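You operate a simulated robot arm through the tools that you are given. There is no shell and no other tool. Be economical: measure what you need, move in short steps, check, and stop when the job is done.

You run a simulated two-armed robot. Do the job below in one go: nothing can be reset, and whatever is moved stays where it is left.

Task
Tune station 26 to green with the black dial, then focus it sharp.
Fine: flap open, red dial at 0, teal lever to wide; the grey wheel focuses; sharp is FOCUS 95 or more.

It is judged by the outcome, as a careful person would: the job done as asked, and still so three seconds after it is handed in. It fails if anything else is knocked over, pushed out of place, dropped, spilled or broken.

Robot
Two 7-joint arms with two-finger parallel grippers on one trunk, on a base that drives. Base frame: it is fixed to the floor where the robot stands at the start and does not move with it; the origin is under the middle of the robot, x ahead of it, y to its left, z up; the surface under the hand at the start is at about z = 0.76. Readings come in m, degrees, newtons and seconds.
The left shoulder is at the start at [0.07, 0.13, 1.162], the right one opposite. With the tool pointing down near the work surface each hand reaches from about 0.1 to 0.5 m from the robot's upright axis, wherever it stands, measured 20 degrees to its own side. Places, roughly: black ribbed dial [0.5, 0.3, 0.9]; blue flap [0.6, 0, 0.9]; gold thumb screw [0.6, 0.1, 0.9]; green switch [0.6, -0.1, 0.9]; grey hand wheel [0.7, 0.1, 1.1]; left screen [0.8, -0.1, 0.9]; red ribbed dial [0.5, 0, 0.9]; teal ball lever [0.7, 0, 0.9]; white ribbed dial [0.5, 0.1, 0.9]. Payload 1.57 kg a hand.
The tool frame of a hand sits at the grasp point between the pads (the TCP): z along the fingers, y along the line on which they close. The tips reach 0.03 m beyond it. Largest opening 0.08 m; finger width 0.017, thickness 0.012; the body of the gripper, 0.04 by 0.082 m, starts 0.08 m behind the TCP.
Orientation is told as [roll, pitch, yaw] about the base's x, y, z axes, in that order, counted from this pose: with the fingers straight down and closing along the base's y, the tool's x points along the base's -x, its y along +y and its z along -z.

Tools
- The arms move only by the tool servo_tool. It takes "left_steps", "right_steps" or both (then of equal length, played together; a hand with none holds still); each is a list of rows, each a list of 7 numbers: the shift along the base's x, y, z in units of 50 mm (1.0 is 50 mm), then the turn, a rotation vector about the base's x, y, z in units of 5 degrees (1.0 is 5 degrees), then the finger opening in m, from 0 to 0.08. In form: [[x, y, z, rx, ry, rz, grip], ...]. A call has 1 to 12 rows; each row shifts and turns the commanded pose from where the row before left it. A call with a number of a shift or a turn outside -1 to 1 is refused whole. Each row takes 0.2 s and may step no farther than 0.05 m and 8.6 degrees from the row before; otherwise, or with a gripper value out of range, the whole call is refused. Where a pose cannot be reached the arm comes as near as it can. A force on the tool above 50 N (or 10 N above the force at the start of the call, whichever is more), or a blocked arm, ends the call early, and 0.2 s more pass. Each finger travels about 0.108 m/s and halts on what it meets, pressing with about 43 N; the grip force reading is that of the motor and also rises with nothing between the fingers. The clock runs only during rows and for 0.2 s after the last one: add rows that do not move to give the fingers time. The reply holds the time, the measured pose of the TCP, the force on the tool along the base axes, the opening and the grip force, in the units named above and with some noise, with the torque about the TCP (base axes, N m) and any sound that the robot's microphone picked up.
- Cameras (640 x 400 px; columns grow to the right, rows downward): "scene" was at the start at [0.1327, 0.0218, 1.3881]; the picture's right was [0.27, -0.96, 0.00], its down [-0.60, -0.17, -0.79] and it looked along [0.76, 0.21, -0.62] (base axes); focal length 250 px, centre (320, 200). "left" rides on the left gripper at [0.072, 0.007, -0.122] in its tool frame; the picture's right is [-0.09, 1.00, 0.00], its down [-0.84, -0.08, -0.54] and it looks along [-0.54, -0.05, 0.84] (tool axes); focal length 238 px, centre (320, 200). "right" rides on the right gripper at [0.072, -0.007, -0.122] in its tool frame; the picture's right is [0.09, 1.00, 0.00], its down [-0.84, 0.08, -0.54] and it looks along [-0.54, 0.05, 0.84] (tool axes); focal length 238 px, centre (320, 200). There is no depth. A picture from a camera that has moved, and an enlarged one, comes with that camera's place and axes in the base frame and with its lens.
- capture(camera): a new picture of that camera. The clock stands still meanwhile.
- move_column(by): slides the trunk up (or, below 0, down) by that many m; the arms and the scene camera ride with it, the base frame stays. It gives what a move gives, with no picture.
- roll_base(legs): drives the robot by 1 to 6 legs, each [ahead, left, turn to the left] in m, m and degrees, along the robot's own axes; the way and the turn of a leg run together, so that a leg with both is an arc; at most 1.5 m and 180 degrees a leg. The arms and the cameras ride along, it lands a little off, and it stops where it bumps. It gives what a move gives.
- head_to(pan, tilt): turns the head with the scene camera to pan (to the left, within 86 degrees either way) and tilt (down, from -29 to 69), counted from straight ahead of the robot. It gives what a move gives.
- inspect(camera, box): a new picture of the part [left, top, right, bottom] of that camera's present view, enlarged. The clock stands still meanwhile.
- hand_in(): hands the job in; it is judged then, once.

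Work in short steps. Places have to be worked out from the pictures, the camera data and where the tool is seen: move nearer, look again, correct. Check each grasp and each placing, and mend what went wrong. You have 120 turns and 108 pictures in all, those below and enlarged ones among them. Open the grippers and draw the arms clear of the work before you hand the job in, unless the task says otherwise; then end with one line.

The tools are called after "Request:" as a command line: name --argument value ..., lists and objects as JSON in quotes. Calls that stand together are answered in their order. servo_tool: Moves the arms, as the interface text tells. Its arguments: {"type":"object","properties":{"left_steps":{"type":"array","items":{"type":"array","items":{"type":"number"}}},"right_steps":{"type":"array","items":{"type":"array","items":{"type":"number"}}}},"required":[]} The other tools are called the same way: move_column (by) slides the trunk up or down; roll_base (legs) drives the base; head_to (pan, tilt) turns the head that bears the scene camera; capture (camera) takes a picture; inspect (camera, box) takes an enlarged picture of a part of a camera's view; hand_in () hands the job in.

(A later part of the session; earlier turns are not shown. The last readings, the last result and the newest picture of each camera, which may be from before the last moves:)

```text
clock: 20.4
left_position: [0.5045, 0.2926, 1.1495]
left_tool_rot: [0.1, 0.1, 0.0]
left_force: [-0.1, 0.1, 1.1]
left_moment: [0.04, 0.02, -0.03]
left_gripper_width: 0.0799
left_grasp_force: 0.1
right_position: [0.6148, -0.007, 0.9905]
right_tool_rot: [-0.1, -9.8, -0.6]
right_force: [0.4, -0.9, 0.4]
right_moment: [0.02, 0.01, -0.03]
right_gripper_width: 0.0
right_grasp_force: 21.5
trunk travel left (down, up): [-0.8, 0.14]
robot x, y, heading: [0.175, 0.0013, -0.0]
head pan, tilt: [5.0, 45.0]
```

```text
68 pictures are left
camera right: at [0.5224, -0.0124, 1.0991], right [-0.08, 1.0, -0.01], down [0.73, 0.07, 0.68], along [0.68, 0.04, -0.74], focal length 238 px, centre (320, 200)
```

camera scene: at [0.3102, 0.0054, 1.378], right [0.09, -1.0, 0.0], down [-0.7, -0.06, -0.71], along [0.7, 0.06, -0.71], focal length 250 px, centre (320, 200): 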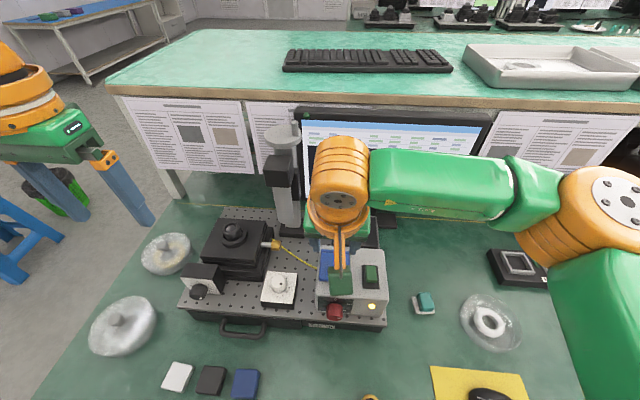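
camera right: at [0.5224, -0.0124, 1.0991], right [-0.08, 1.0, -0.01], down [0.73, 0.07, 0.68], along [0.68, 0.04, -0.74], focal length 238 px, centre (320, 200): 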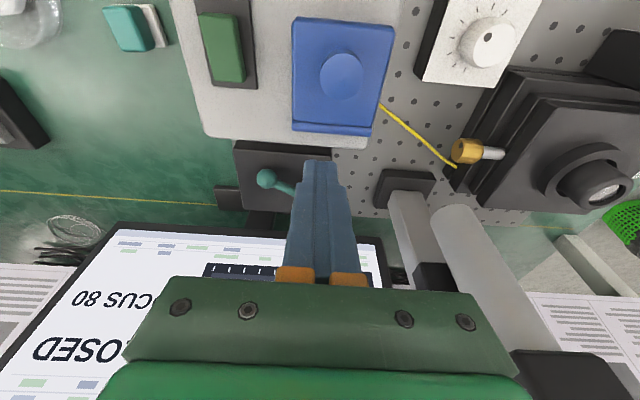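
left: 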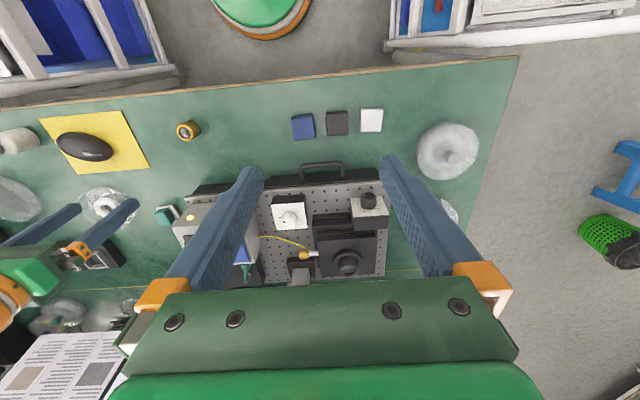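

The knob slipped and the lid closed. I'll regrip with the tool tilted 55° forward so it can turn along with the lid; first retreat upward and tilt.

Request:
servo_tool --right_steps '[[0, 0, 0.6, 0, 0, 0, 0.05], [-0.5, 0, 0.3, 0, -1, 0, 0.05], [-0.5, 0, 0, 0, -1, 0, 0.05], [-0.5, 0.1, 0, 0, -1, 0, 0.05], [0, 0, 0, 0, -1, 0, 0.05], [0, 0, 0, 0, -1, 0, 0.05], [0, 0, 0, 0, -1, 0, 0.05], [0, 0, 0, 0, -1, 0, 0.05], [0, 0, 0, 0, -1, 0, 0.05], [0, 0, 0, 0, -1, 0, 0.05]]'

Request:
capture --camera "right"

```text
clock: 22.6
left_position: [0.5016, 0.2968, 1.1499]
left_tool_rot: [0.0, 0.0, 0.0]
left_force: [0.1, -0.5, 0.4]
left_moment: [-0.01, 0.02, -0.01]
left_gripper_width: 0.0801
left_grasp_force: 0.1
right_position: [0.5382, 0.0009, 1.0363]
right_tool_rot: [0.6, -55.0, -0.7]
right_force: [-0.2, -0.5, 0.8]
right_moment: [-0.02, 0.01, -0.01]
right_gripper_width: 0.0497
right_grasp_force: 0.0
trunk travel left (down, up): [-0.8, 0.14]
robot x, y, heading: [0.1782, 0.0018, 0.0]
head pan, tilt: [5.0, 45.0]
```

```text
67 pictures are left
camera right: at [0.3948, -0.0052, 1.0482], right [-0.05, 1.0, -0.07], down [0.04, 0.07, 1.0], along [1.0, 0.04, -0.04], focal length 238 px, centre (320, 200)
```

right: 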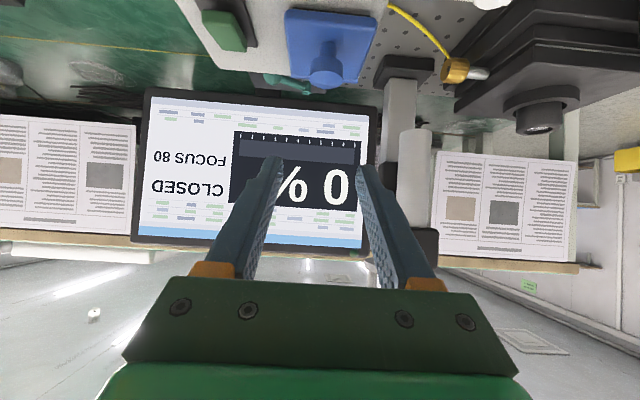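

Tilt reached fine. I descend onto the knob and close.

Request:
servo_tool --right_steps '[[0.1, -0.03, -0.7, 0, 0, 0, 0.05], [0.12, 0, -0.87, 0, 0, 0, 0.05], [0, 0, 0, 0, 0, 0, 0.0], [0, 0, 0, 0, 0, 0, 0.0], [0, 0, 0, 0, 0, 0, 0.0]]'

Request:
capture --camera "right"

```text
clock: 23.8
left_position: [0.5007, 0.2972, 1.1504]
left_tool_rot: [-0.2, -0.1, 0.0]
left_force: [-0.7, 0.2, 0.9]
left_moment: [-0.01, 0.0, 0.0]
left_gripper_width: 0.0801
left_grasp_force: 0.1
right_position: [0.5458, 0.0011, 0.9572]
right_tool_rot: [0.5, -55.1, -0.6]
right_force: [4.8, 2.5, 15.5]
right_moment: [-0.78, -0.71, 0.17]
right_gripper_width: 0.0232
right_grasp_force: 35.6
trunk travel left (down, up): [-0.8, 0.14]
robot x, y, heading: [0.1792, -0.0, 0.0]
head pan, tilt: [5.0, 45.0]
```

```text
66 pictures are left
camera right: at [0.4022, -0.0055, 0.9681], right [-0.05, 1.0, -0.07], down [0.03, 0.07, 1.0], along [1.0, 0.05, -0.04], focal length 238 px, centre (320, 200)
```

right: 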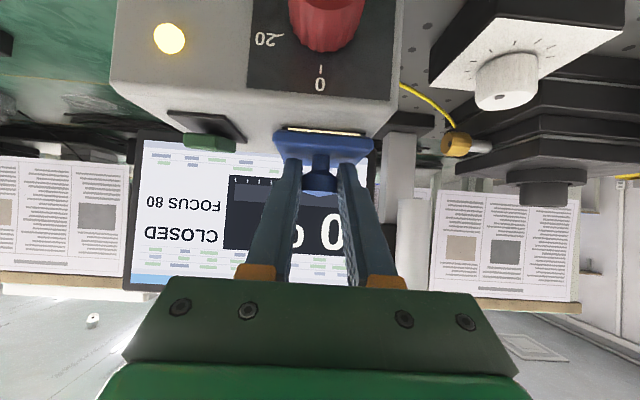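

Firm grip. I turn the hand with the lid about the hinge, first 40°.

Request:
servo_tool --right_steps '[[0.07, 0, 0.104, 0, 1, 0, 0], [0.078, 0, 0.096, 0, 1, 0, 0], [0.086, 0, 0.09, 0, 1, 0, 0], [0.092, 0, 0.082, 0, 1, 0, 0], [0.102, 0, 0.074, 0, 1, 0, 0], [0.106, 0, 0.064, 0, 1, 0, 0], [0.11, 0, 0.056, 0, 1, 0, 0], [0.118, 0, 0.046, 0, 1, 0, 0]]'

Request:
capture --camera "right"

```text
clock: 25.6
left_position: [0.4972, 0.2965, 1.15]
left_tool_rot: [0.0, -0.2, 0.0]
left_force: [0.2, -0.1, 0.2]
left_moment: [-0.02, -0.01, 0.01]
left_gripper_width: 0.0799
left_grasp_force: 0.0
right_position: [0.5828, 0.0011, 0.9917]
right_tool_rot: [0.1, -14.9, -0.3]
right_force: [-13.0, -0.3, -4.8]
right_moment: [-0.54, 0.96, 0.45]
right_gripper_width: 0.023
right_grasp_force: 35.9
trunk travel left (down, up): [-0.8, 0.14]
robot x, y, heading: [0.1783, -0.0014, 0.3]
head pan, tilt: [5.0, 45.0]
```

```text
65 pictures are left
camera right: at [0.4796, -0.0056, 1.0903], right [-0.08, 1.0, -0.02], down [0.67, 0.07, 0.74], along [0.74, 0.05, -0.67], focal length 238 px, centre (320, 200)
```

right: 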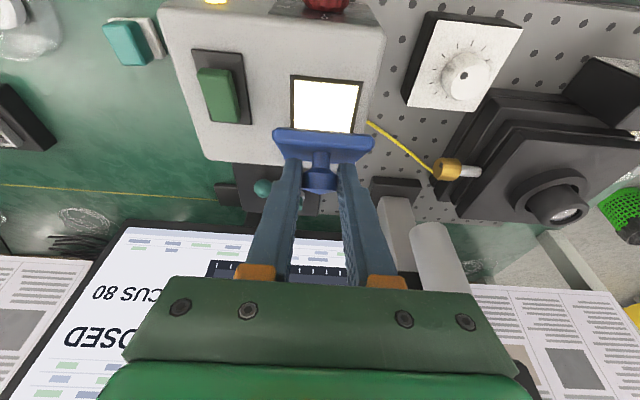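

Going well at 40°. Next 20° more.

Request:
servo_tool --right_steps '[[0.12, 0, 0.034, 0, 0.9, 0, 0], [0.124, 0, 0.024, 0, 0.9, 0, 0], [0.122, 0, 0.014, 0, 0.8, 0, 0], [0.124, 0, 0.002, 0, 0.6, 0, 0], [0.126, 0, -0.008, 0, 0.4, 0, 0]]'

Request:
capture --camera "right"

```text
clock: 26.8
left_position: [0.4957, 0.2971, 1.1516]
left_tool_rot: [0.0, -0.4, 0.0]
left_force: [-0.1, 0.6, 0.2]
left_moment: [0.0, 0.01, 0.0]
left_gripper_width: 0.0798
left_grasp_force: 0.1
right_position: [0.611, 0.0004, 0.9954]
right_tool_rot: [-0.2, 2.7, -0.2]
right_force: [-14.9, 3.6, 3.7]
right_moment: [-0.24, 1.04, 0.33]
right_gripper_width: 0.0231
right_grasp_force: 35.7
trunk travel left (down, up): [-0.8, 0.14]
robot x, y, heading: [0.1788, -0.0018, -0.3]
head pan, tilt: [5.0, 45.0]
```

```text
64 pictures are left
camera right: at [0.5431, -0.0054, 1.1205], right [-0.09, 1.0, 0.0], down [0.86, 0.08, 0.5], along [0.5, 0.05, -0.87], focal length 238 px, centre (320, 200)
```

right: 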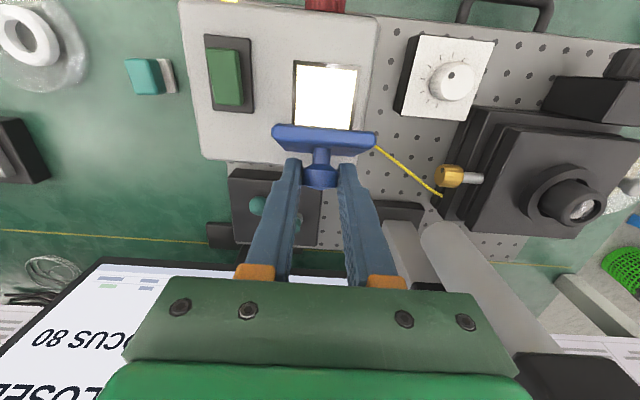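

About 60°. I continue translating over with slight back-tilt for reach.

Request:
servo_tool --right_steps '[[0.122, 0, -0.015, 0, 0, 0, 0], [0.122, 0, -0.025, 0, -0.2, 0, 0], [0.118, 0, -0.035, 0, -0.4, 0, 0], [0.118, 0, -0.045, 0, -0.5, 0, 0], [0.118, 0, -0.05, 0, -0.6, 0, 0]]'

Request:
capture --camera "right"

```text
clock: 28.0
left_position: [0.5029, 0.2953, 1.1485]
left_tool_rot: [-0.1, 0.0, -0.1]
left_force: [-0.2, 0.4, 0.3]
left_moment: [0.04, 0.04, -0.01]
left_gripper_width: 0.0799
left_grasp_force: 0.1
right_position: [0.6514, -0.0082, 0.9855]
right_tool_rot: [-0.1, -5.7, -0.8]
right_force: [0.4, -0.4, -0.7]
right_moment: [-0.01, 0.02, 0.0]
right_gripper_width: 0.0
right_grasp_force: 21.2
right hand out of reach, approached as far as the arm can: row 1, 5
trunk travel left (down, up): [-0.8, 0.14]
robot x, y, heading: [0.1809, -0.0007, -0.5]
head pan, tilt: [5.0, 45.0]
```

```text
63 pictures are left
camera right: at [0.5667, -0.0133, 1.1009], right [-0.08, 1.0, -0.01], down [0.78, 0.07, 0.62], along [0.62, 0.04, -0.78], focal length 238 px, centre (320, 200)
```

right: 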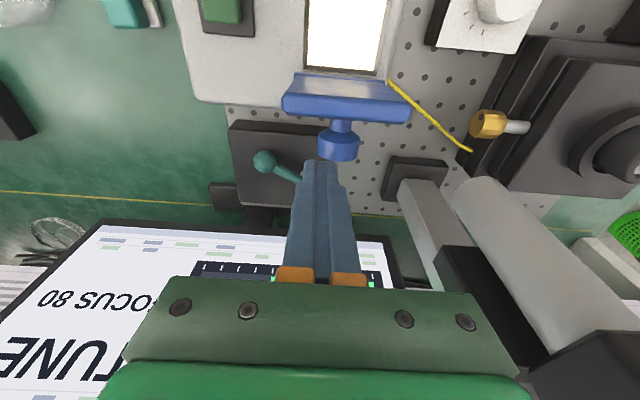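

Flap is past upright and stays; the screen now says TUNE. I raise the right hand away and look.

Request:
servo_tool --right_steps '[[0, 0, 0.9, 0, 0, 0, 0.0], [0, -0.9, 0.3, 0, 0, 0, 0.0], [-0.5, -0.8, 0, 0, 0, 0, 0.0], [-0.7, -0.6, 0, 0, 0, 0, 0.0], [-0.7, -0.6, 0, 0, 0, 0, 0.0], [-0.7, -0.6, 0, 0, 0, 0, 0.0]]'

Request:
capture --camera "scene"

Request:
inspect --camera "scene" --box '[280, 100, 500, 300]'

```text
clock: 29.4
left_position: [0.5, 0.2961, 1.1499]
left_tool_rot: [-0.1, -0.2, 0.0]
left_force: [-0.6, -0.5, -0.7]
left_moment: [-0.01, -0.03, 0.02]
left_gripper_width: 0.0803
left_grasp_force: 0.1
right_position: [0.5549, -0.1423, 1.0461]
right_tool_rot: [-0.1, -5.5, -0.6]
right_force: [-0.7, 0.1, -1.3]
right_moment: [-0.02, 0.0, 0.01]
right_gripper_width: 0.0
right_grasp_force: 21.0
right hand out of reach, approached as far as the arm can: row 1, 2, 3
trunk travel left (down, up): [-0.8, 0.14]
robot x, y, heading: [0.1792, 0.0027, -0.1]
head pan, tilt: [5.0, 45.0]
```

```text
62 pictures are left
camera scene: at [0.307, 0.0069, 1.3783], right [0.09, -1.0, 0.0], down [-0.7, -0.06, -0.71], along [0.71, 0.06, -0.71], focal length 250 px, centre (320, 200)
```

scene: 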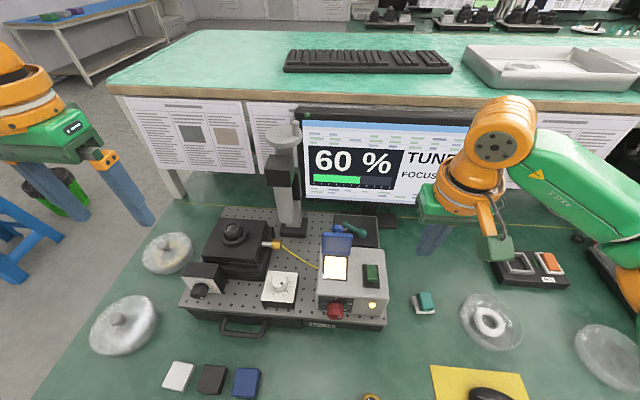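

```text
2.00 times, centred on (390, 200) of scene
camera zoom: at [0.307, 0.0069, 1.3783], right [0.09, -1.0, 0.0], down [-0.7, -0.06, -0.71], along [0.71, 0.06, -0.71], focal length 501 px, centre (180, 200)
```

zoom: 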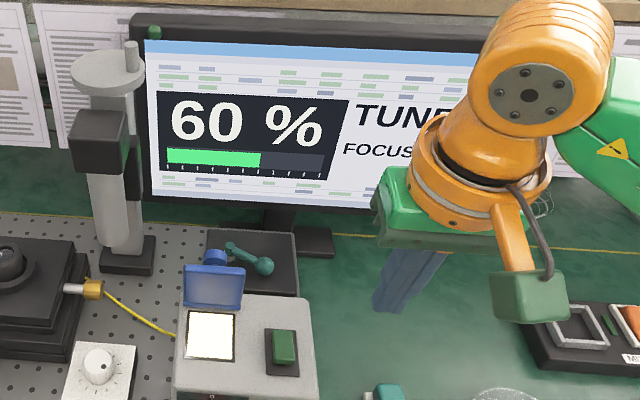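

It reads 60 % with TUNE. Next: red dial (needs about 120° counter-clockwise to 0). I back the base off 0.1 m to give the right wrist room for pointing forward.

Request:
roll_base --legs '[[-0.1, 0, 0]]'

Request:
servo_tool --right_steps '[[-0.6, 0, 0, 0, -1, 0, 0.06], [-0.6, 0, 0, 0, -1, 0, 0.06], [-0.4, 0, 0, 0, -1, 0, 0.06], [0, 0, 0, 0, -1, 0, 0.06], [0, 0, 0, 0, -1, 0, 0.06], [0, 0, 0, 0, -1, 0, 0.06], [0, 0, 0, 0, -1, 0, 0.06], [0, 0, -0.3, 0, -1, 0, 0.06], [0, 0.3, -0.3, 0, -1, 0, 0.06], [0, 0.3, -0.3, 0, -1, 0, 0.06], [0, 0.3, -0.3, 0, -1, 0, 0.06], [0, 0.3, -0.3, 0, -1, 0, 0.06]]'

```text
clock: 30.6
left_position: [0.4103, 0.2962, 1.1477]
left_tool_rot: [-0.1, 0.2, -0.1]
left_force: [0.9, 0.5, 0.3]
left_moment: [-0.02, 0.03, 0.03]
left_gripper_width: 0.0798
left_grasp_force: 0.2
right_position: [0.4647, -0.1431, 1.0444]
right_tool_rot: [0.1, -5.2, -0.4]
right_force: [0.4, -0.5, -0.2]
right_moment: [-0.02, 0.05, 0.0]
right_gripper_width: 0.0
right_grasp_force: 21.3
trunk travel left (down, up): [-0.8, 0.14]
robot x, y, heading: [0.0842, 0.001, 0.0]
head pan, tilt: [5.0, 45.0]
```

```text
clock: 33.2
left_position: [0.4074, 0.2979, 1.1491]
left_tool_rot: [-0.1, 0.0, 0.0]
left_force: [0.4, 0.1, -0.4]
left_moment: [0.01, -0.02, -0.03]
left_gripper_width: 0.0799
left_grasp_force: 0.1
right_position: [0.4653, -0.0482, 1.0079]
right_tool_rot: [0.9, -65.5, -0.8]
right_force: [0.0, -0.2, -0.3]
right_moment: [0.02, 0.02, -0.01]
right_gripper_width: 0.0603
right_grasp_force: 0.0
right hand out of reach, approached as far as the arm can: row 4, 5, 6, 7, 8, 9
trunk travel left (down, up): [-0.8, 0.14]
robot x, y, heading: [0.0856, -0.0007, 0.0]
head pan, tilt: [5.0, 45.0]
```

The arm folds too tightly; I back the base off another 0.08 m and then continue tilting.

Request:
roll_base --legs '[[-0.08, 0, 0]]'

Request:
servo_tool --right_steps '[[0.2, 0, -0.3, 0, -1, 0, 0.06], [0.2, 0, -0.3, 0, -1, 0, 0.06], [0.2, 0, -0.3, 0, -1, 0, 0.06], [0.2, 0, -0.3, 0, -1, 0, 0.06], [0.2, 0, -0.3, 0, -0.7, 0, 0.06]]'

Request:
capture --camera "right"

```text
clock: 34.2
left_position: [0.3338, 0.296, 1.1483]
left_tool_rot: [0.0, 0.3, -0.1]
left_force: [0.0, -0.2, 0.6]
left_moment: [-0.02, 0.02, 0.0]
left_gripper_width: 0.0801
left_grasp_force: 0.0
right_position: [0.3891, -0.0512, 1.0068]
right_tool_rot: [0.9, -65.1, -1.2]
right_force: [0.5, -0.3, -1.0]
right_moment: [0.0, -0.02, -0.01]
right_gripper_width: 0.0596
right_grasp_force: 0.0
trunk travel left (down, up): [-0.8, 0.14]
robot x, y, heading: [0.0042, -0.002, 0.2]
head pan, tilt: [5.0, 45.0]
```

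```text
clock: 35.4
left_position: [0.3288, 0.2969, 1.1494]
left_tool_rot: [0.0, 0.1, -0.1]
left_force: [-0.4, 0.5, 0.3]
left_moment: [-0.02, 0.01, 0.01]
left_gripper_width: 0.08
left_grasp_force: 0.2
right_position: [0.425, -0.0124, 0.9722]
right_tool_rot: [19.4, -88.7, -19.8]
right_force: [-0.2, 0.5, -0.3]
right_moment: [0.03, -0.02, -0.01]
right_gripper_width: 0.0601
right_grasp_force: 0.1
right hand out of reach, approached as far as the arm can: row 4, 5
trunk travel left (down, up): [-0.8, 0.14]
robot x, y, heading: [0.0064, 0.0017, -0.1]
head pan, tilt: [5.0, 45.0]
```

```text
60 pictures are left
camera right: at [0.3011, -0.0181, 0.9028], right [0.0, 1.0, -0.08], down [-0.52, 0.07, 0.85], along [0.85, 0.04, 0.52], focal length 238 px, centre (320, 200)
```

right: 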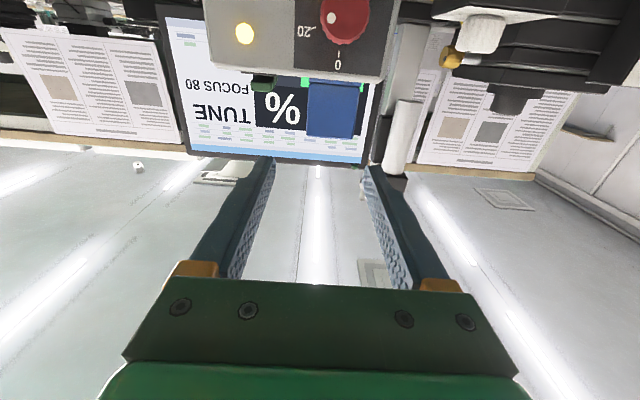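

The tool now points straight ahead but can't go lower relative to the shoulder. I lower the trunk 0.09 m, bringing the hand to dial height in front of it.

Request:
move_column --by -0.09

Request:
capture --camera "right"

Request:
capture --camera "scene"

```text
clock: 36.7
left_position: [0.329, 0.2945, 1.0605]
left_tool_rot: [0.0, 0.0, 0.0]
left_force: [0.2, 1.1, 0.4]
left_moment: [0.01, 0.02, 0.0]
left_gripper_width: 0.0799
left_grasp_force: 0.0
right_position: [0.4258, -0.0151, 0.8822]
right_tool_rot: [18.9, -88.6, -19.3]
right_force: [0.0, 0.5, -0.1]
right_moment: [0.01, 0.0, 0.0]
right_gripper_width: 0.06
right_grasp_force: 0.1
trunk travel left (down, up): [-0.71, 0.23]
robot x, y, heading: [0.0044, 0.002, -0.0]
head pan, tilt: [5.0, 45.0]
```

```text
59 pictures are left
camera right: at [0.3005, -0.0189, 0.813], right [0.0, 1.0, -0.08], down [-0.52, 0.07, 0.85], along [0.85, 0.04, 0.52], focal length 238 px, centre (320, 200)
```

right: 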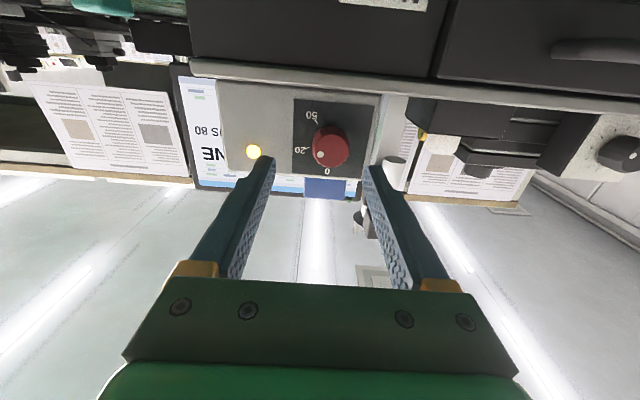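

```text
58 pictures are left
camera scene: at [0.1369, 0.0058, 1.2881], right [0.09, -1.0, 0.0], down [-0.7, -0.06, -0.71], along [0.7, 0.06, -0.71], focal length 250 px, centre (320, 200)
```

scene: 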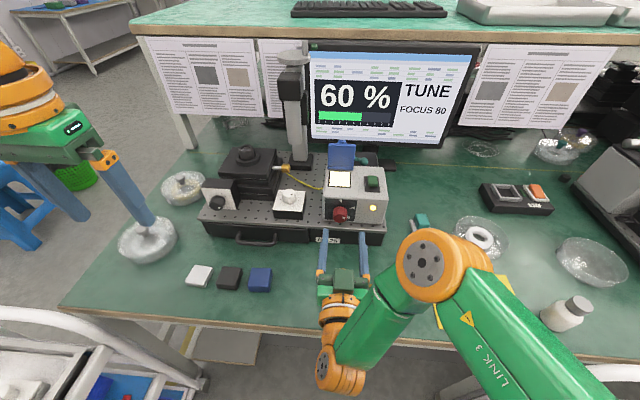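

Request:
inspect --camera "right" --box '[270, 80, 390, 200]'

```text
3.33 times, centred on (330, 140) of right
camera zoom: at [0.3005, -0.0189, 0.813], right [0.0, 1.0, -0.08], down [-0.52, 0.07, 0.85], along [0.85, 0.04, 0.52], focal length 794 px, centre (287, 400)
```

zoom: 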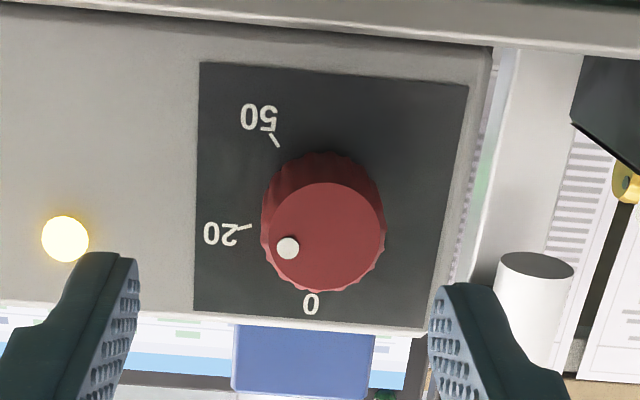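

The pointer is at 20, so about 75° counter-clockwise to 0. I pre-roll the hand +40° and align to the dial axis (y -0.005, z 0.883).

Request:
servo_tool --right_steps '[[0, 0.1, 0, 1, 0, 0, 0.06], [0, 0.1, 0, 1, 0, 0, 0.06], [0, 0, 0, 1, 0, 0, 0.06], [0, 0, 0, 1, 0, 0, 0.06], [0, 0, 0, 1, 0, 0, 0.06], [0, 0, 0, 1, 0, 0, 0.06], [0, 0, 0, 1, 0, 0, 0.06], [0, 0, 0, 1, 0, 0, 0.06]]'

Request:
capture --camera "right"

```text
clock: 38.5
left_position: [0.33, 0.295, 1.0596]
left_tool_rot: [0.0, -0.1, -0.1]
left_force: [0.9, -0.1, -0.1]
left_moment: [0.0, -0.03, -0.03]
left_gripper_width: 0.0799
left_grasp_force: 0.1
right_position: [0.4255, -0.0048, 0.881]
right_tool_rot: [88.2, -49.5, -88.0]
right_force: [0.1, -0.5, -0.3]
right_moment: [0.0, 0.0, -0.01]
right_gripper_width: 0.0599
right_grasp_force: 0.0
trunk travel left (down, up): [-0.71, 0.23]
robot x, y, heading: [0.0087, -0.0003, 0.3]
head pan, tilt: [5.0, 45.0]
```

```text
56 pictures are left
camera right: at [0.3009, 0.0369, 0.8249], right [0.0, 0.82, 0.58], down [-0.52, -0.49, 0.7], along [0.85, -0.3, 0.43], focal length 238 px, centre (320, 200)
```

right: 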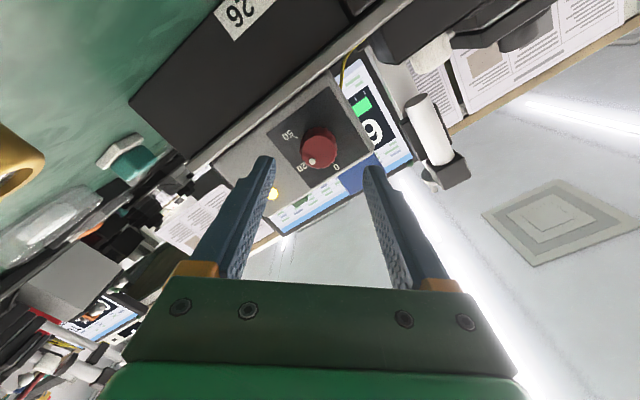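

Aligned within 2 mm. I advance and close on the dial.

Request:
servo_tool --right_steps '[[0.5, 0, 0.03, 0, 0, 0, 0.06], [0.4, 0, 0, 0, 0, 0, 0.06], [0.2, 0, 0, 0, 0, 0, 0.06], [0, 0, 0, 0, 0, 0, 0.0], [0, 0, 0, 0, 0, 0, 0.0], [0, 0, 0, 0, 0, 0, 0.0]]'

Request:
capture --camera "right"

```text
clock: 39.9
left_position: [0.3321, 0.2887, 1.0614]
left_tool_rot: [0.2, 0.1, -0.4]
left_force: [0.3, 0.8, -0.1]
left_moment: [-0.02, -0.01, 0.02]
left_gripper_width: 0.0799
left_grasp_force: 0.1
right_position: [0.4794, -0.0084, 0.8838]
right_tool_rot: [86.5, -49.7, -88.0]
right_force: [-0.5, -18.6, -11.9]
right_moment: [-0.19, -0.69, -0.44]
right_gripper_width: 0.032
right_grasp_force: 40.6
right hand out of reach, approached as far as the arm can: row 2
trunk travel left (down, up): [-0.71, 0.23]
robot x, y, heading: [0.0091, 0.0034, -0.6]
head pan, tilt: [5.0, 45.0]
stopped in row 6 (right hand): the force on the tool passed its limit at 51 N (the readings are from after the stop); the commanded pose is now the measured one
```

```text
55 pictures are left
camera right: at [0.3542, 0.0347, 0.8314], right [0.03, 0.82, 0.57], down [-0.52, -0.48, 0.71], along [0.85, -0.32, 0.41], focal length 238 px, centre (320, 200)
```

right: 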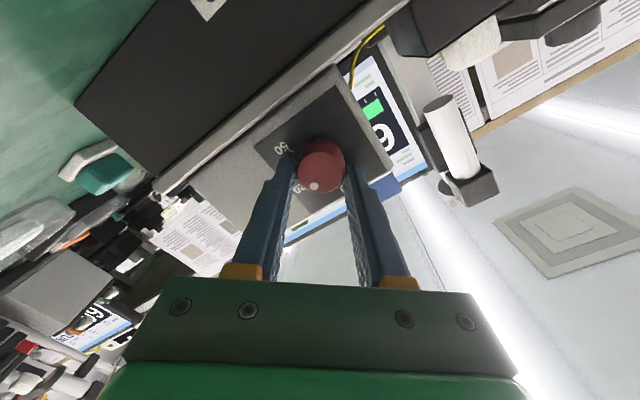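

Gripped (32 mm). I turn the dial counter-clockwise gradually.

Request:
servo_tool --right_steps '[[0, -0.03, -0.02, -1, 0, 0, 0.0], [0, 0, 0, -1, 0, 0, 0.0], [0, 0, 0, -1, 0, 0, 0.0], [0, 0, 0, -1, 0, 0, 0.0], [0, 0, 0, -1, 0, 0, 0.0], [0, 0, 0, -1, 0, 0, 0.0]]'

Request:
inspect --camera "right" --box '[240, 90, 400, 220]'

Request:
inspect --camera "scene" --box '[300, 40, 480, 240]'

```text
clock: 41.3
left_position: [0.3323, 0.2916, 1.0606]
left_tool_rot: [0.3, 0.1, -0.2]
left_force: [-0.1, 0.5, 1.0]
left_moment: [-0.02, 0.03, 0.0]
left_gripper_width: 0.0799
left_grasp_force: 0.1
right_position: [0.4793, -0.0049, 0.8867]
right_tool_rot: [81.4, -79.5, -82.4]
right_force: [15.4, -11.2, 15.5]
right_moment: [-0.08, -1.13, 0.63]
right_gripper_width: 0.0319
right_grasp_force: 40.0
trunk travel left (down, up): [-0.71, 0.23]
robot x, y, heading: [0.0043, -0.0014, -0.0]
head pan, tilt: [5.0, 45.0]
```

```text
3.08 times, centred on (320, 155) of right
camera zoom: at [0.354, 0.0035, 0.818], right [0.02, 1.0, 0.09], down [-0.52, -0.07, 0.85], along [0.85, -0.06, 0.52], focal length 733 px, centre (320, 338)
```

zoom: 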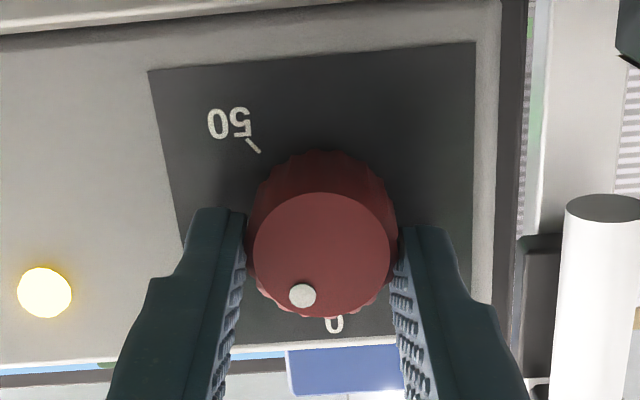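

```text
2.00 times, centred on (390, 140) of scene
camera zoom: at [0.139, 0.0003, 1.2881], right [0.08, -1.0, 0.0], down [-0.71, -0.06, -0.71], along [0.7, 0.06, -0.71], focal length 501 px, centre (180, 320)
```

zoom: 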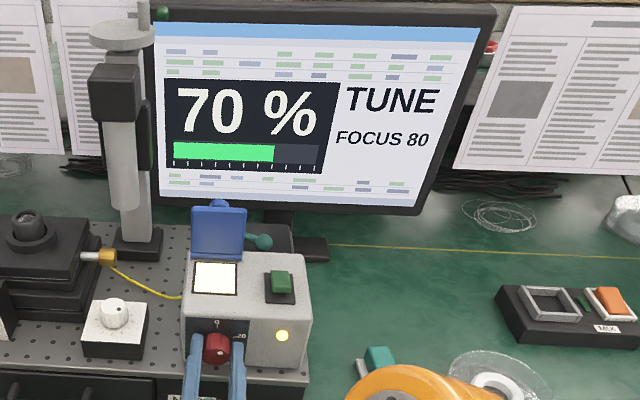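

Dial follows; it's ~22° short of 0 and the screen rose to 70 %. I turn 20° more.

Request:
servo_tool --right_steps '[[0, 0, -0.03, -1, 0, 0, 0.0], [0, 0, 0, -1, 0, 0, 0.0], [0, 0, 0, -1, 0, 0, 0.0], [0, 0, 0, -1, 0, 0, 0.0]]'

Request:
inspect --camera "right" --box '[240, 90, 400, 220]'

Request:
inspect --camera "scene" --box '[300, 40, 480, 240]'

```text
clock: 42.3
left_position: [0.3311, 0.2937, 1.0598]
left_tool_rot: [0.1, 0.0, -0.2]
left_force: [0.1, -0.3, -0.9]
left_moment: [-0.01, -0.03, 0.0]
left_gripper_width: 0.0799
left_grasp_force: 0.0
right_position: [0.4788, -0.0029, 0.8849]
right_tool_rot: [-83.2, -80.2, 81.9]
right_force: [17.3, -4.4, 22.7]
right_moment: [-0.06, -0.82, 0.87]
right_gripper_width: 0.0317
right_grasp_force: 40.7
trunk travel left (down, up): [-0.71, 0.23]
robot x, y, heading: [0.0024, 0.0048, -0.2]
head pan, tilt: [5.0, 45.0]
```

```text
3.08 times, centred on (320, 155) of right
camera zoom: at [0.3533, -0.0187, 0.818], right [0.02, 0.97, -0.26], down [-0.52, 0.23, 0.82], along [0.85, 0.12, 0.51], focal length 733 px, centre (320, 338)
```

zoom: 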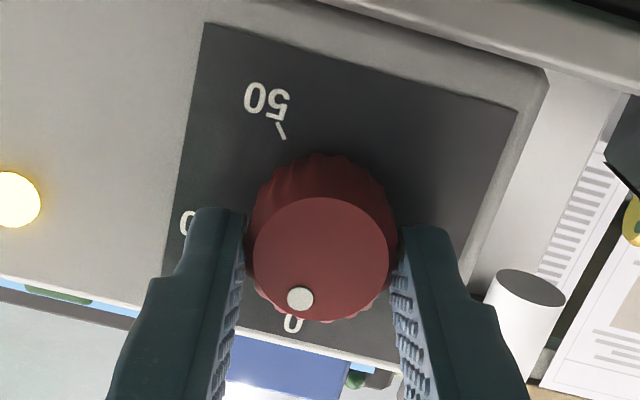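

```text
2.00 times, centred on (390, 140) of scene
camera zoom: at [0.138, 0.0034, 1.288], right [0.08, -1.0, 0.0], down [-0.71, -0.06, -0.71], along [0.7, 0.06, -0.71], focal length 501 px, centre (180, 320)
```

zoom: 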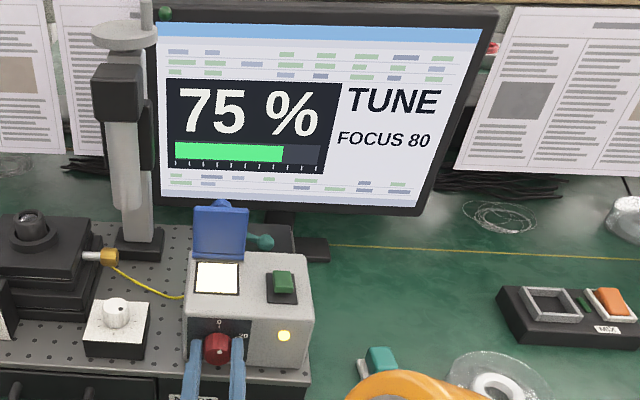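

Now ~7° short of 0 (75 %). One and a half more rows.

Request:
servo_tool --right_steps '[[0, 0, -0.02, -1, 0, 0, 0.0], [0, 0, 0, -0.6, 0, 0, 0.0]]'

Request:
inspect --camera "right" --box '[240, 90, 400, 220]'

Request:
inspect --camera "scene" --box '[300, 40, 480, 240]'

```text
clock: 42.9
left_position: [0.3297, 0.2931, 1.0594]
left_tool_rot: [0.1, -0.1, -0.2]
left_force: [-0.3, -0.4, 0.2]
left_moment: [0.01, 0.0, 0.03]
left_gripper_width: 0.0799
left_grasp_force: 0.1
right_position: [0.4784, -0.004, 0.883]
right_tool_rot: [-86.9, -72.2, 85.4]
right_force: [18.1, -3.3, 24.8]
right_moment: [-0.06, -0.61, 0.84]
right_gripper_width: 0.0319
right_grasp_force: 40.2
trunk travel left (down, up): [-0.71, 0.23]
robot x, y, heading: [0.0047, -0.0015, -0.4]
head pan, tilt: [5.0, 45.0]
```

```text
3.08 times, centred on (320, 155) of right
camera zoom: at [0.3527, -0.0275, 0.8195], right [0.02, 0.92, -0.39], down [-0.52, 0.34, 0.78], along [0.85, 0.19, 0.48], focal length 733 px, centre (320, 338)
```

zoom: 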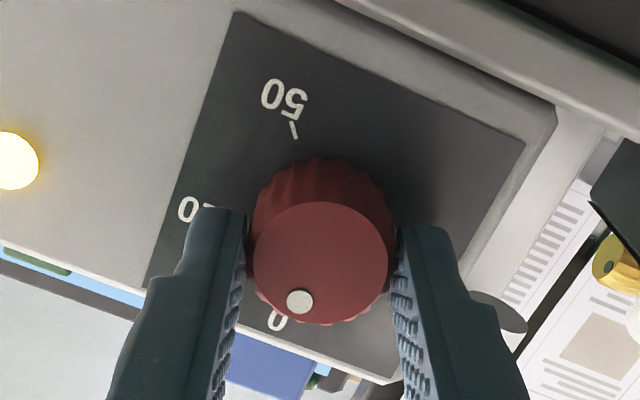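

```text
2.00 times, centred on (390, 140) of scene
camera zoom: at [0.1377, 0.0035, 1.288], right [0.08, -1.0, 0.0], down [-0.71, -0.06, -0.71], along [0.7, 0.06, -0.71], focal length 501 px, centre (180, 320)
```

zoom: 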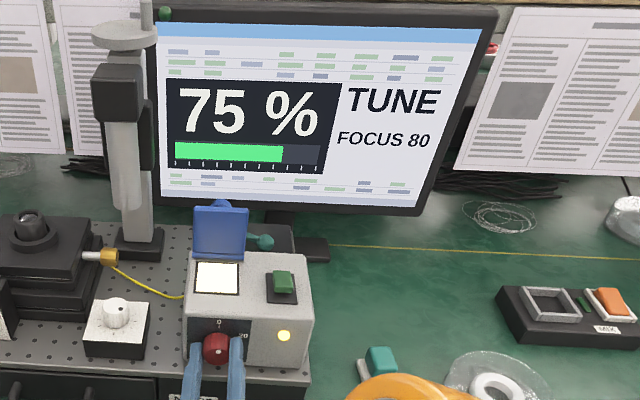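

Pointer is on 0. I release and draw back.

Request:
servo_tool --right_steps '[[0, 0, 0, 0, 0, 0, 0.06], [0, 0, 0, 0, 0, 0, 0.06], [-0.5, 0, 0, 0, 0, 0, 0.06], [-0.8, 0, 0, 0, 0, 0, 0.06]]'

Request:
inspect --camera "scene" --box '[300, 40, 480, 240]'

Request:
inspect --camera "right" --box '[240, 90, 400, 220]'

```text
clock: 43.9
left_position: [0.3294, 0.2945, 1.0596]
left_tool_rot: [-0.1, -0.1, -0.1]
left_force: [0.6, -0.1, -0.2]
left_moment: [0.01, -0.02, -0.02]
left_gripper_width: 0.0801
left_grasp_force: 0.0
right_position: [0.4123, -0.0016, 0.8841]
right_tool_rot: [-86.3, -72.2, 84.6]
right_force: [-0.3, 0.3, 0.3]
right_moment: [-0.01, -0.03, -0.02]
right_gripper_width: 0.0599
right_grasp_force: 0.3
trunk travel left (down, up): [-0.71, 0.23]
robot x, y, heading: [0.0046, 0.0002, -0.5]
head pan, tilt: [5.0, 45.0]
```

```text
2.00 times, centred on (390, 140) of scene
camera zoom: at [0.1356, 0.0056, 1.2882], right [0.08, -1.0, 0.0], down [-0.7, -0.06, -0.71], along [0.71, 0.06, -0.71], focal length 501 px, centre (180, 320)
```

zoom: 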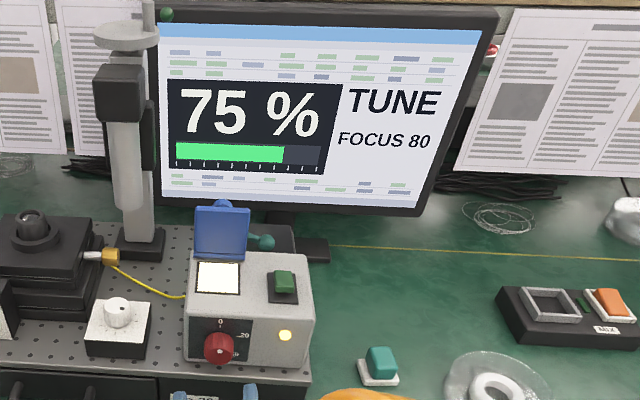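

```text
3.08 times, centred on (320, 155) of right
camera zoom: at [0.2873, -0.0263, 0.8198], right [0.02, 0.92, -0.39], down [-0.52, 0.34, 0.78], along [0.86, 0.19, 0.48], focal length 733 px, centre (320, 338)
```

zoom: 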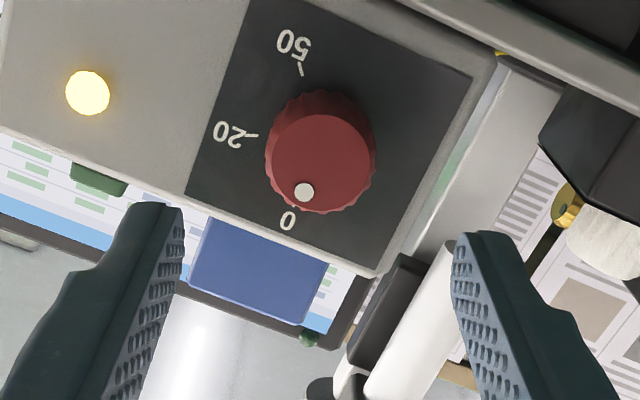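

Red dial is at 0. Now I withdraw the right hand to its side and start tilting the left hand forward for the black dial.

Request:
servo_tool --right_steps '[[-0.3, -0.8, 0, 1, 0, 0, 0.06], [0, -0.9, 0, 1, 0, 0, 0.06], [0, -0.9, 0, 1, 0, 0, 0.06], [0, -0.9, 0, 0.8, 0, 0, 0.06], [0, -0.5, 0, 0, 0, 0, 0.06], [0, 0, 0, 0, 0, 0, 0.06], [0, 0, 0, 0, 0, 0, 0.06], [0, 0, 0, 0, 0, 0, 0.06], [0, 0, 0, 0, 0, 0, 0.06], [0, 0, 0, 0, 0, 0, 0.06]]' --left_steps '[[0.2, 0, 0, 0, -1, 0, 0.06], [0.2, 0, 0, 0, -1, 0, 0.06], [0.2, 0, 0, 0, -1, 0, 0.06], [0.2, 0, 0, 0, -1, 0, 0.06], [0.2, 0, 0, 0, -1, 0, 0.06], [0.2, 0, 0, 0, -1, 0, 0.06], [0.2, 0, 0, 0, -1, 0, 0.06], [0.2, 0, 0, 0, -1, 0, 0.06], [0.2, 0, 0, 0, -1, 0, 0.06], [0.2, 0, 0, 0, -1, 0, 0.06]]'

Request:
servo_tool --left_steps '[[0, 0, -0.2, 0, -1, 0, 0.06], [0, 0, -0.2, 0, -1, 0, 0.06], [0, 0, -0.3, 0, -1, 0, 0.06], [0, 0, -0.3, 0, -1, 0, 0.06], [0, 0, -0.3, 0, -1, 0, 0.06], [0, 0, -0.3, 0, -1, 0, 0.06], [0, 0, -0.3, 0, -1, 0, 0.06], [0, 0, -0.3, 0, -1, 0, 0.06]]'

Request:
capture --camera "scene"

Request:
capture --camera "left"

```text
clock: 46.1
left_position: [0.4304, 0.2944, 1.0602]
left_tool_rot: [0.3, -50.1, -0.4]
left_force: [0.5, -0.6, -0.8]
left_moment: [0.01, -0.01, 0.02]
left_gripper_width: 0.0602
left_grasp_force: 0.0
right_position: [0.4259, -0.0891, 0.9606]
right_tool_rot: [36.2, -88.1, -37.8]
right_force: [0.3, 0.0, 0.1]
right_moment: [0.04, 0.03, -0.01]
right_gripper_width: 0.06
right_grasp_force: 0.0
right hand out of reach, approached as far as the arm can: row 1, 2, 3, 4, 5
trunk travel left (down, up): [-0.71, 0.23]
robot x, y, heading: [0.0071, 0.0049, -0.2]
head pan, tilt: [5.0, 45.0]
```

```text
clock: 47.9
left_position: [0.4091, 0.3275, 0.9674]
left_tool_rot: [21.8, -86.2, -19.4]
left_force: [-0.9, 0.4, -0.7]
left_moment: [0.01, 0.0, 0.01]
left_gripper_width: 0.0598
left_grasp_force: 0.0
left hand out of reach, approached as far as the arm can: row 5, 6, 7, 8
right_position: [0.4259, -0.0884, 0.9601]
right_tool_rot: [36.6, -87.9, -38.0]
right_force: [0.2, 0.1, 0.4]
right_moment: [0.01, 0.01, 0.03]
right_gripper_width: 0.0599
right_grasp_force: 0.0
trunk travel left (down, up): [-0.71, 0.23]
robot x, y, heading: [0.0046, 0.0044, -0.1]
head pan, tilt: [5.0, 45.0]
```

```text
46 pictures are left
camera scene: at [0.137, 0.0046, 1.2881], right [0.08, -1.0, 0.0], down [-0.7, -0.06, -0.71], along [0.7, 0.06, -0.71], focal length 250 px, centre (320, 200)
```

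scene: 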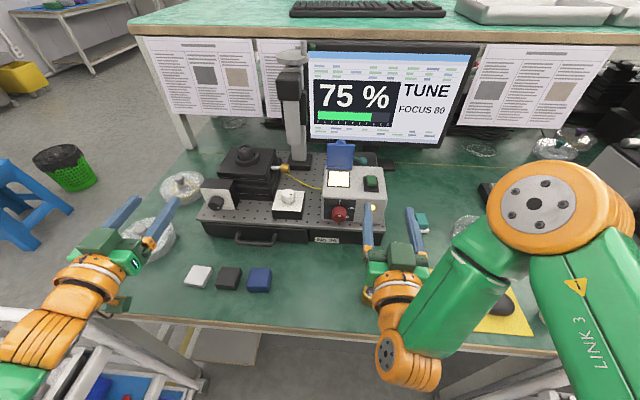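

```text
45 pictures are left
camera left: at [0.2827, 0.3295, 0.9023], right [-0.04, 0.99, 0.12], down [-0.49, -0.12, 0.87], along [0.87, -0.03, 0.49], focal length 238 px, centre (320, 200)
```

left: 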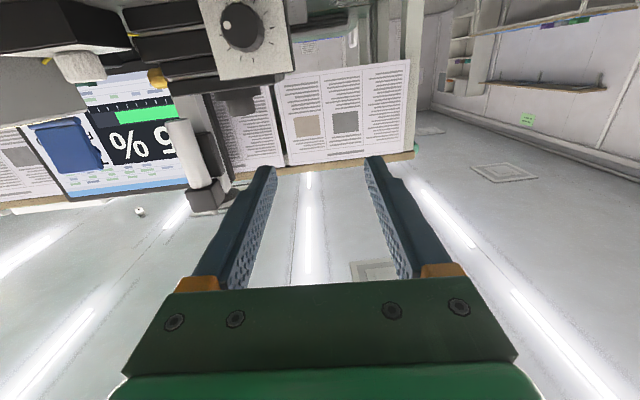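

Left hand points forward. I align it with the black dial in y (away from the glass lids), raise the right hand a bit, before lowering the trunk.

Request:
servo_tool --left_steps '[[0.3, -0.5, 0, 0, 0, 0, 0.06], [0.2, -0.48, 0, 0, 0, 0, 0.06], [0, 0, 0, 0, 0, 0, 0.06], [0, 0, 0, 0, 0, 0, 0.06], [0, 0, 0, 0, 0, 0, 0.06]]' --right_steps '[[-0.2, -0.5, 0.5, 0, 1, 0, 0.06], [-0.2, -0.5, 0.5, 0, 1, 0, 0.06], [-0.2, -0.5, 0.5, 0, 1, 0, 0.06], [0, 0, 0.5, 0, 1, 0, 0.06], [0, 0, 0.2, 0, 1, 0, 0.06]]'

Request:
move_column --by -0.1

Request:
capture --camera "left"

```text
clock: 49.1
left_position: [0.4047, 0.3057, 0.989]
left_tool_rot: [20.4, -86.2, -17.9]
left_force: [-0.3, -0.2, 0.4]
left_moment: [-0.03, -0.02, -0.01]
left_gripper_width: 0.06
left_grasp_force: 0.0
left hand out of reach, approached as far as the arm can: row 1, 2
right_position: [0.4445, -0.1437, 1.0656]
right_tool_rot: [1.4, -63.5, -2.9]
right_force: [0.5, 0.2, 0.0]
right_moment: [-0.02, 0.0, -0.03]
right_gripper_width: 0.06
right_grasp_force: 0.1
right hand out of reach, approached as far as the arm can: row 1, 2, 3
trunk travel left (down, up): [-0.71, 0.23]
robot x, y, heading: [0.0021, 0.002, -0.5]
head pan, tilt: [5.0, 45.0]
```

```text
clock: 50.4
left_position: [0.4047, 0.3051, 0.8893]
left_tool_rot: [20.5, -86.3, -18.1]
left_force: [0.9, 1.0, -0.7]
left_moment: [0.01, 0.01, 0.04]
left_gripper_width: 0.0604
left_grasp_force: 0.1
right_position: [0.4436, -0.1446, 0.964]
right_tool_rot: [1.3, -63.6, -2.8]
right_force: [-0.5, 0.1, -0.8]
right_moment: [0.0, 0.0, -0.02]
right_gripper_width: 0.06
right_grasp_force: 0.0
trunk travel left (down, up): [-0.61, 0.33]
robot x, y, heading: [0.0043, -0.0017, -0.1]
head pan, tilt: [5.0, 45.0]
```

```text
44 pictures are left
camera left: at [0.2782, 0.3077, 0.8248], right [-0.04, 0.99, 0.11], down [-0.48, -0.12, 0.87], along [0.87, -0.03, 0.49], focal length 238 px, centre (320, 200)
```

left: 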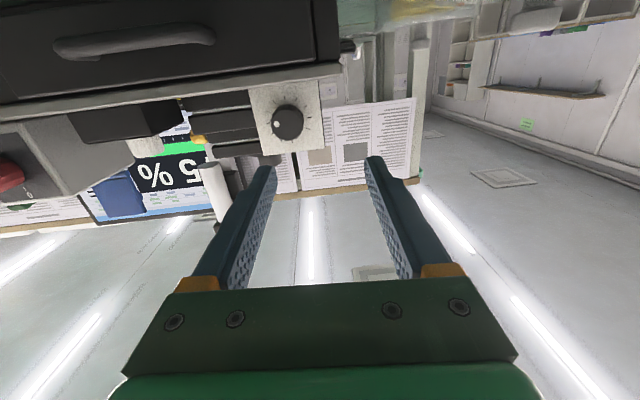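

Dial confirmed at y 0.278, z 0.868. I line up in front of it.

Request:
servo_tool --left_steps '[[0.4, -0.26, -0.2, 0, 0, 0, 0.06], [0.3, -0.26, -0.2, 0, 0, 0, 0.06], [0, 0, 0, 0, 0, 0, 0.06]]'

Request:
inspect --camera "left" --box '[230, 60, 390, 190]'

```text
clock: 51.2
left_position: [0.4051, 0.3058, 0.8888]
left_tool_rot: [20.5, -86.1, -18.1]
left_force: [0.4, -0.6, -0.2]
left_moment: [0.01, -0.01, 0.01]
left_gripper_width: 0.06
left_grasp_force: 0.0
left hand out of reach, approached as far as the arm can: row 1, 2
right_position: [0.4456, -0.1449, 0.9644]
right_tool_rot: [1.2, -63.5, -2.8]
right_force: [0.4, 0.3, 0.5]
right_moment: [0.02, 0.05, -0.02]
right_gripper_width: 0.0601
right_grasp_force: 0.1
trunk travel left (down, up): [-0.61, 0.33]
robot x, y, heading: [0.0057, -0.0027, -0.2]
head pan, tilt: [5.0, 45.0]
```

```text
3.08 times, centred on (310, 125) of left
camera zoom: at [0.2782, 0.3077, 0.8248], right [-0.04, 0.99, 0.11], down [-0.48, -0.12, 0.87], along [0.87, -0.03, 0.49], focal length 733 px, centre (351, 431)
```

zoom: 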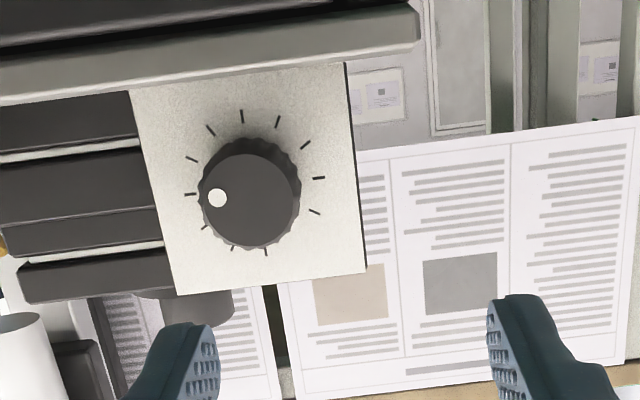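

The left arm is at a fold limit pointing fully forward. I reduce the tilt to ~60° and line up again.

Request:
servo_tool --left_steps '[[0, 0, 0.2, 0, 1, 0, 0.06], [0, 0, 0.2, 0, 1, 0, 0.06], [0, -0.2, 0.2, 0, 1, 0, 0.06], [0.2, -0.2, 0, 0, 1, 0, 0.06], [0.3, -0.2, 0, 0, 1, 0, 0.06], [0.2, 0, 0, 0, 0, 0, 0.06]]'

Request:
capture --camera "left"

```text
clock: 52.6
left_position: [0.444, 0.2793, 0.9197]
left_tool_rot: [4.5, -61.3, -2.3]
left_force: [-0.6, 1.0, -0.9]
left_moment: [0.01, -0.02, -0.01]
left_gripper_width: 0.0599
left_grasp_force: 0.1
left hand out of reach, approached as far as the arm can: row 3
right_position: [0.4433, -0.1439, 0.9648]
right_tool_rot: [1.2, -63.5, -2.8]
right_force: [0.0, -0.6, 0.1]
right_moment: [-0.01, 0.02, -0.05]
right_gripper_width: 0.0601
right_grasp_force: 0.0
trunk travel left (down, up): [-0.61, 0.33]
robot x, y, heading: [0.0038, -0.0006, -0.1]
head pan, tilt: [5.0, 45.0]
```

```text
42 pictures are left
camera left: at [0.3013, 0.2827, 0.9142], right [0.02, 0.99, 0.12], down [-0.07, -0.12, 0.99], along [1.0, -0.03, 0.07], focal length 238 px, centre (320, 200)
```

left: 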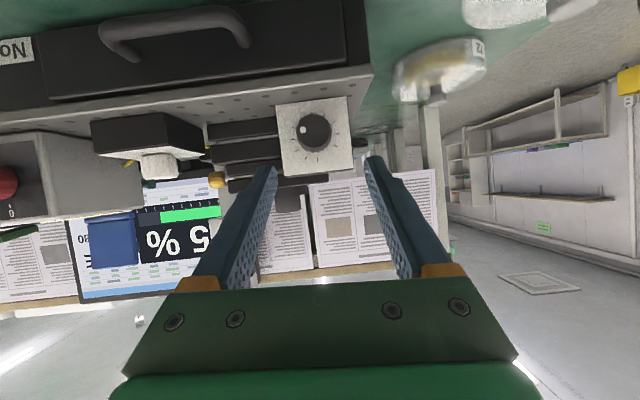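

Good tilt now. I approach the black dial along the tool axis and close on it.

Request:
servo_tool --left_steps '[[0.5, -0.02, -0.4, 0, 0, 0, 0.06], [0.4, 0, -0.24, 0, 0, 0, 0.06], [0.42, 0, -0.24, 0, 0, 0, 0.06], [0, 0, 0, 0, 0, 0, 0.0], [0, 0, 0, 0, 0, 0, 0.0], [0, 0, 0, 0, 0, 0, 0.0]]'

Request:
capture --camera "left"

Request:
inspect --camera "scene" --box '[180, 10, 480, 210]'

```text
clock: 54.0
left_position: [0.5031, 0.2795, 0.8779]
left_tool_rot: [4.5, -61.7, -2.6]
left_force: [-15.5, 2.1, 4.8]
left_moment: [0.03, -0.08, -0.93]
left_gripper_width: 0.0323
left_grasp_force: 40.7
right_position: [0.4379, -0.144, 0.968]
right_tool_rot: [1.3, -63.9, -2.7]
right_force: [0.4, 0.6, -0.3]
right_moment: [0.01, 0.05, -0.01]
right_gripper_width: 0.0602
right_grasp_force: 0.0
trunk travel left (down, up): [-0.61, 0.33]
robot x, y, heading: [0.006, 0.0015, -0.4]
head pan, tilt: [5.0, 45.0]
```

```text
41 pictures are left
camera left: at [0.3621, 0.2811, 0.8721], right [0.02, 0.99, 0.12], down [-0.08, -0.12, 0.99], along [1.0, -0.02, 0.08], focal length 238 px, centre (320, 200)
```

left: 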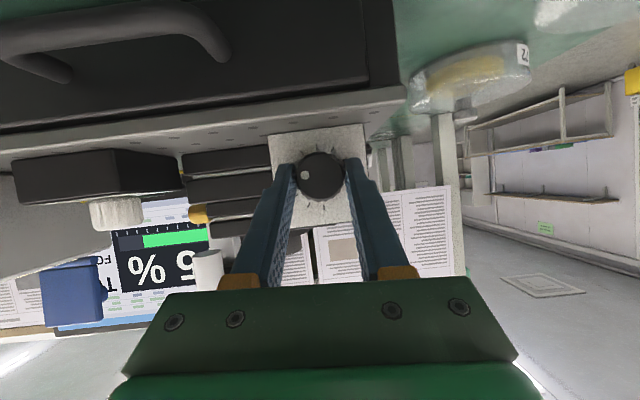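

```text
2.00 times, centred on (330, 110) of scene
camera zoom: at [0.1293, 0.0054, 1.189], right [0.08, -1.0, 0.0], down [-0.7, -0.06, -0.71], along [0.71, 0.06, -0.7], focal length 501 px, centre (300, 380)
```

zoom: 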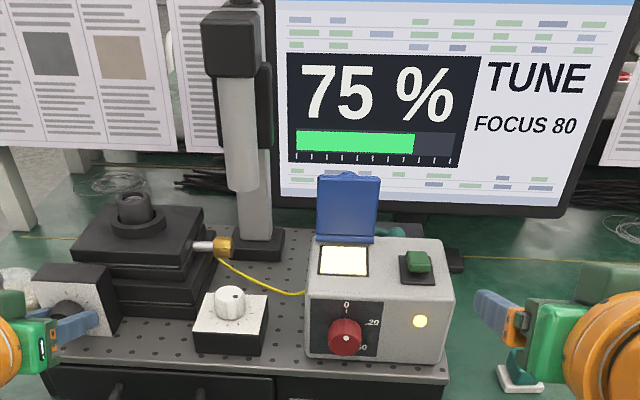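

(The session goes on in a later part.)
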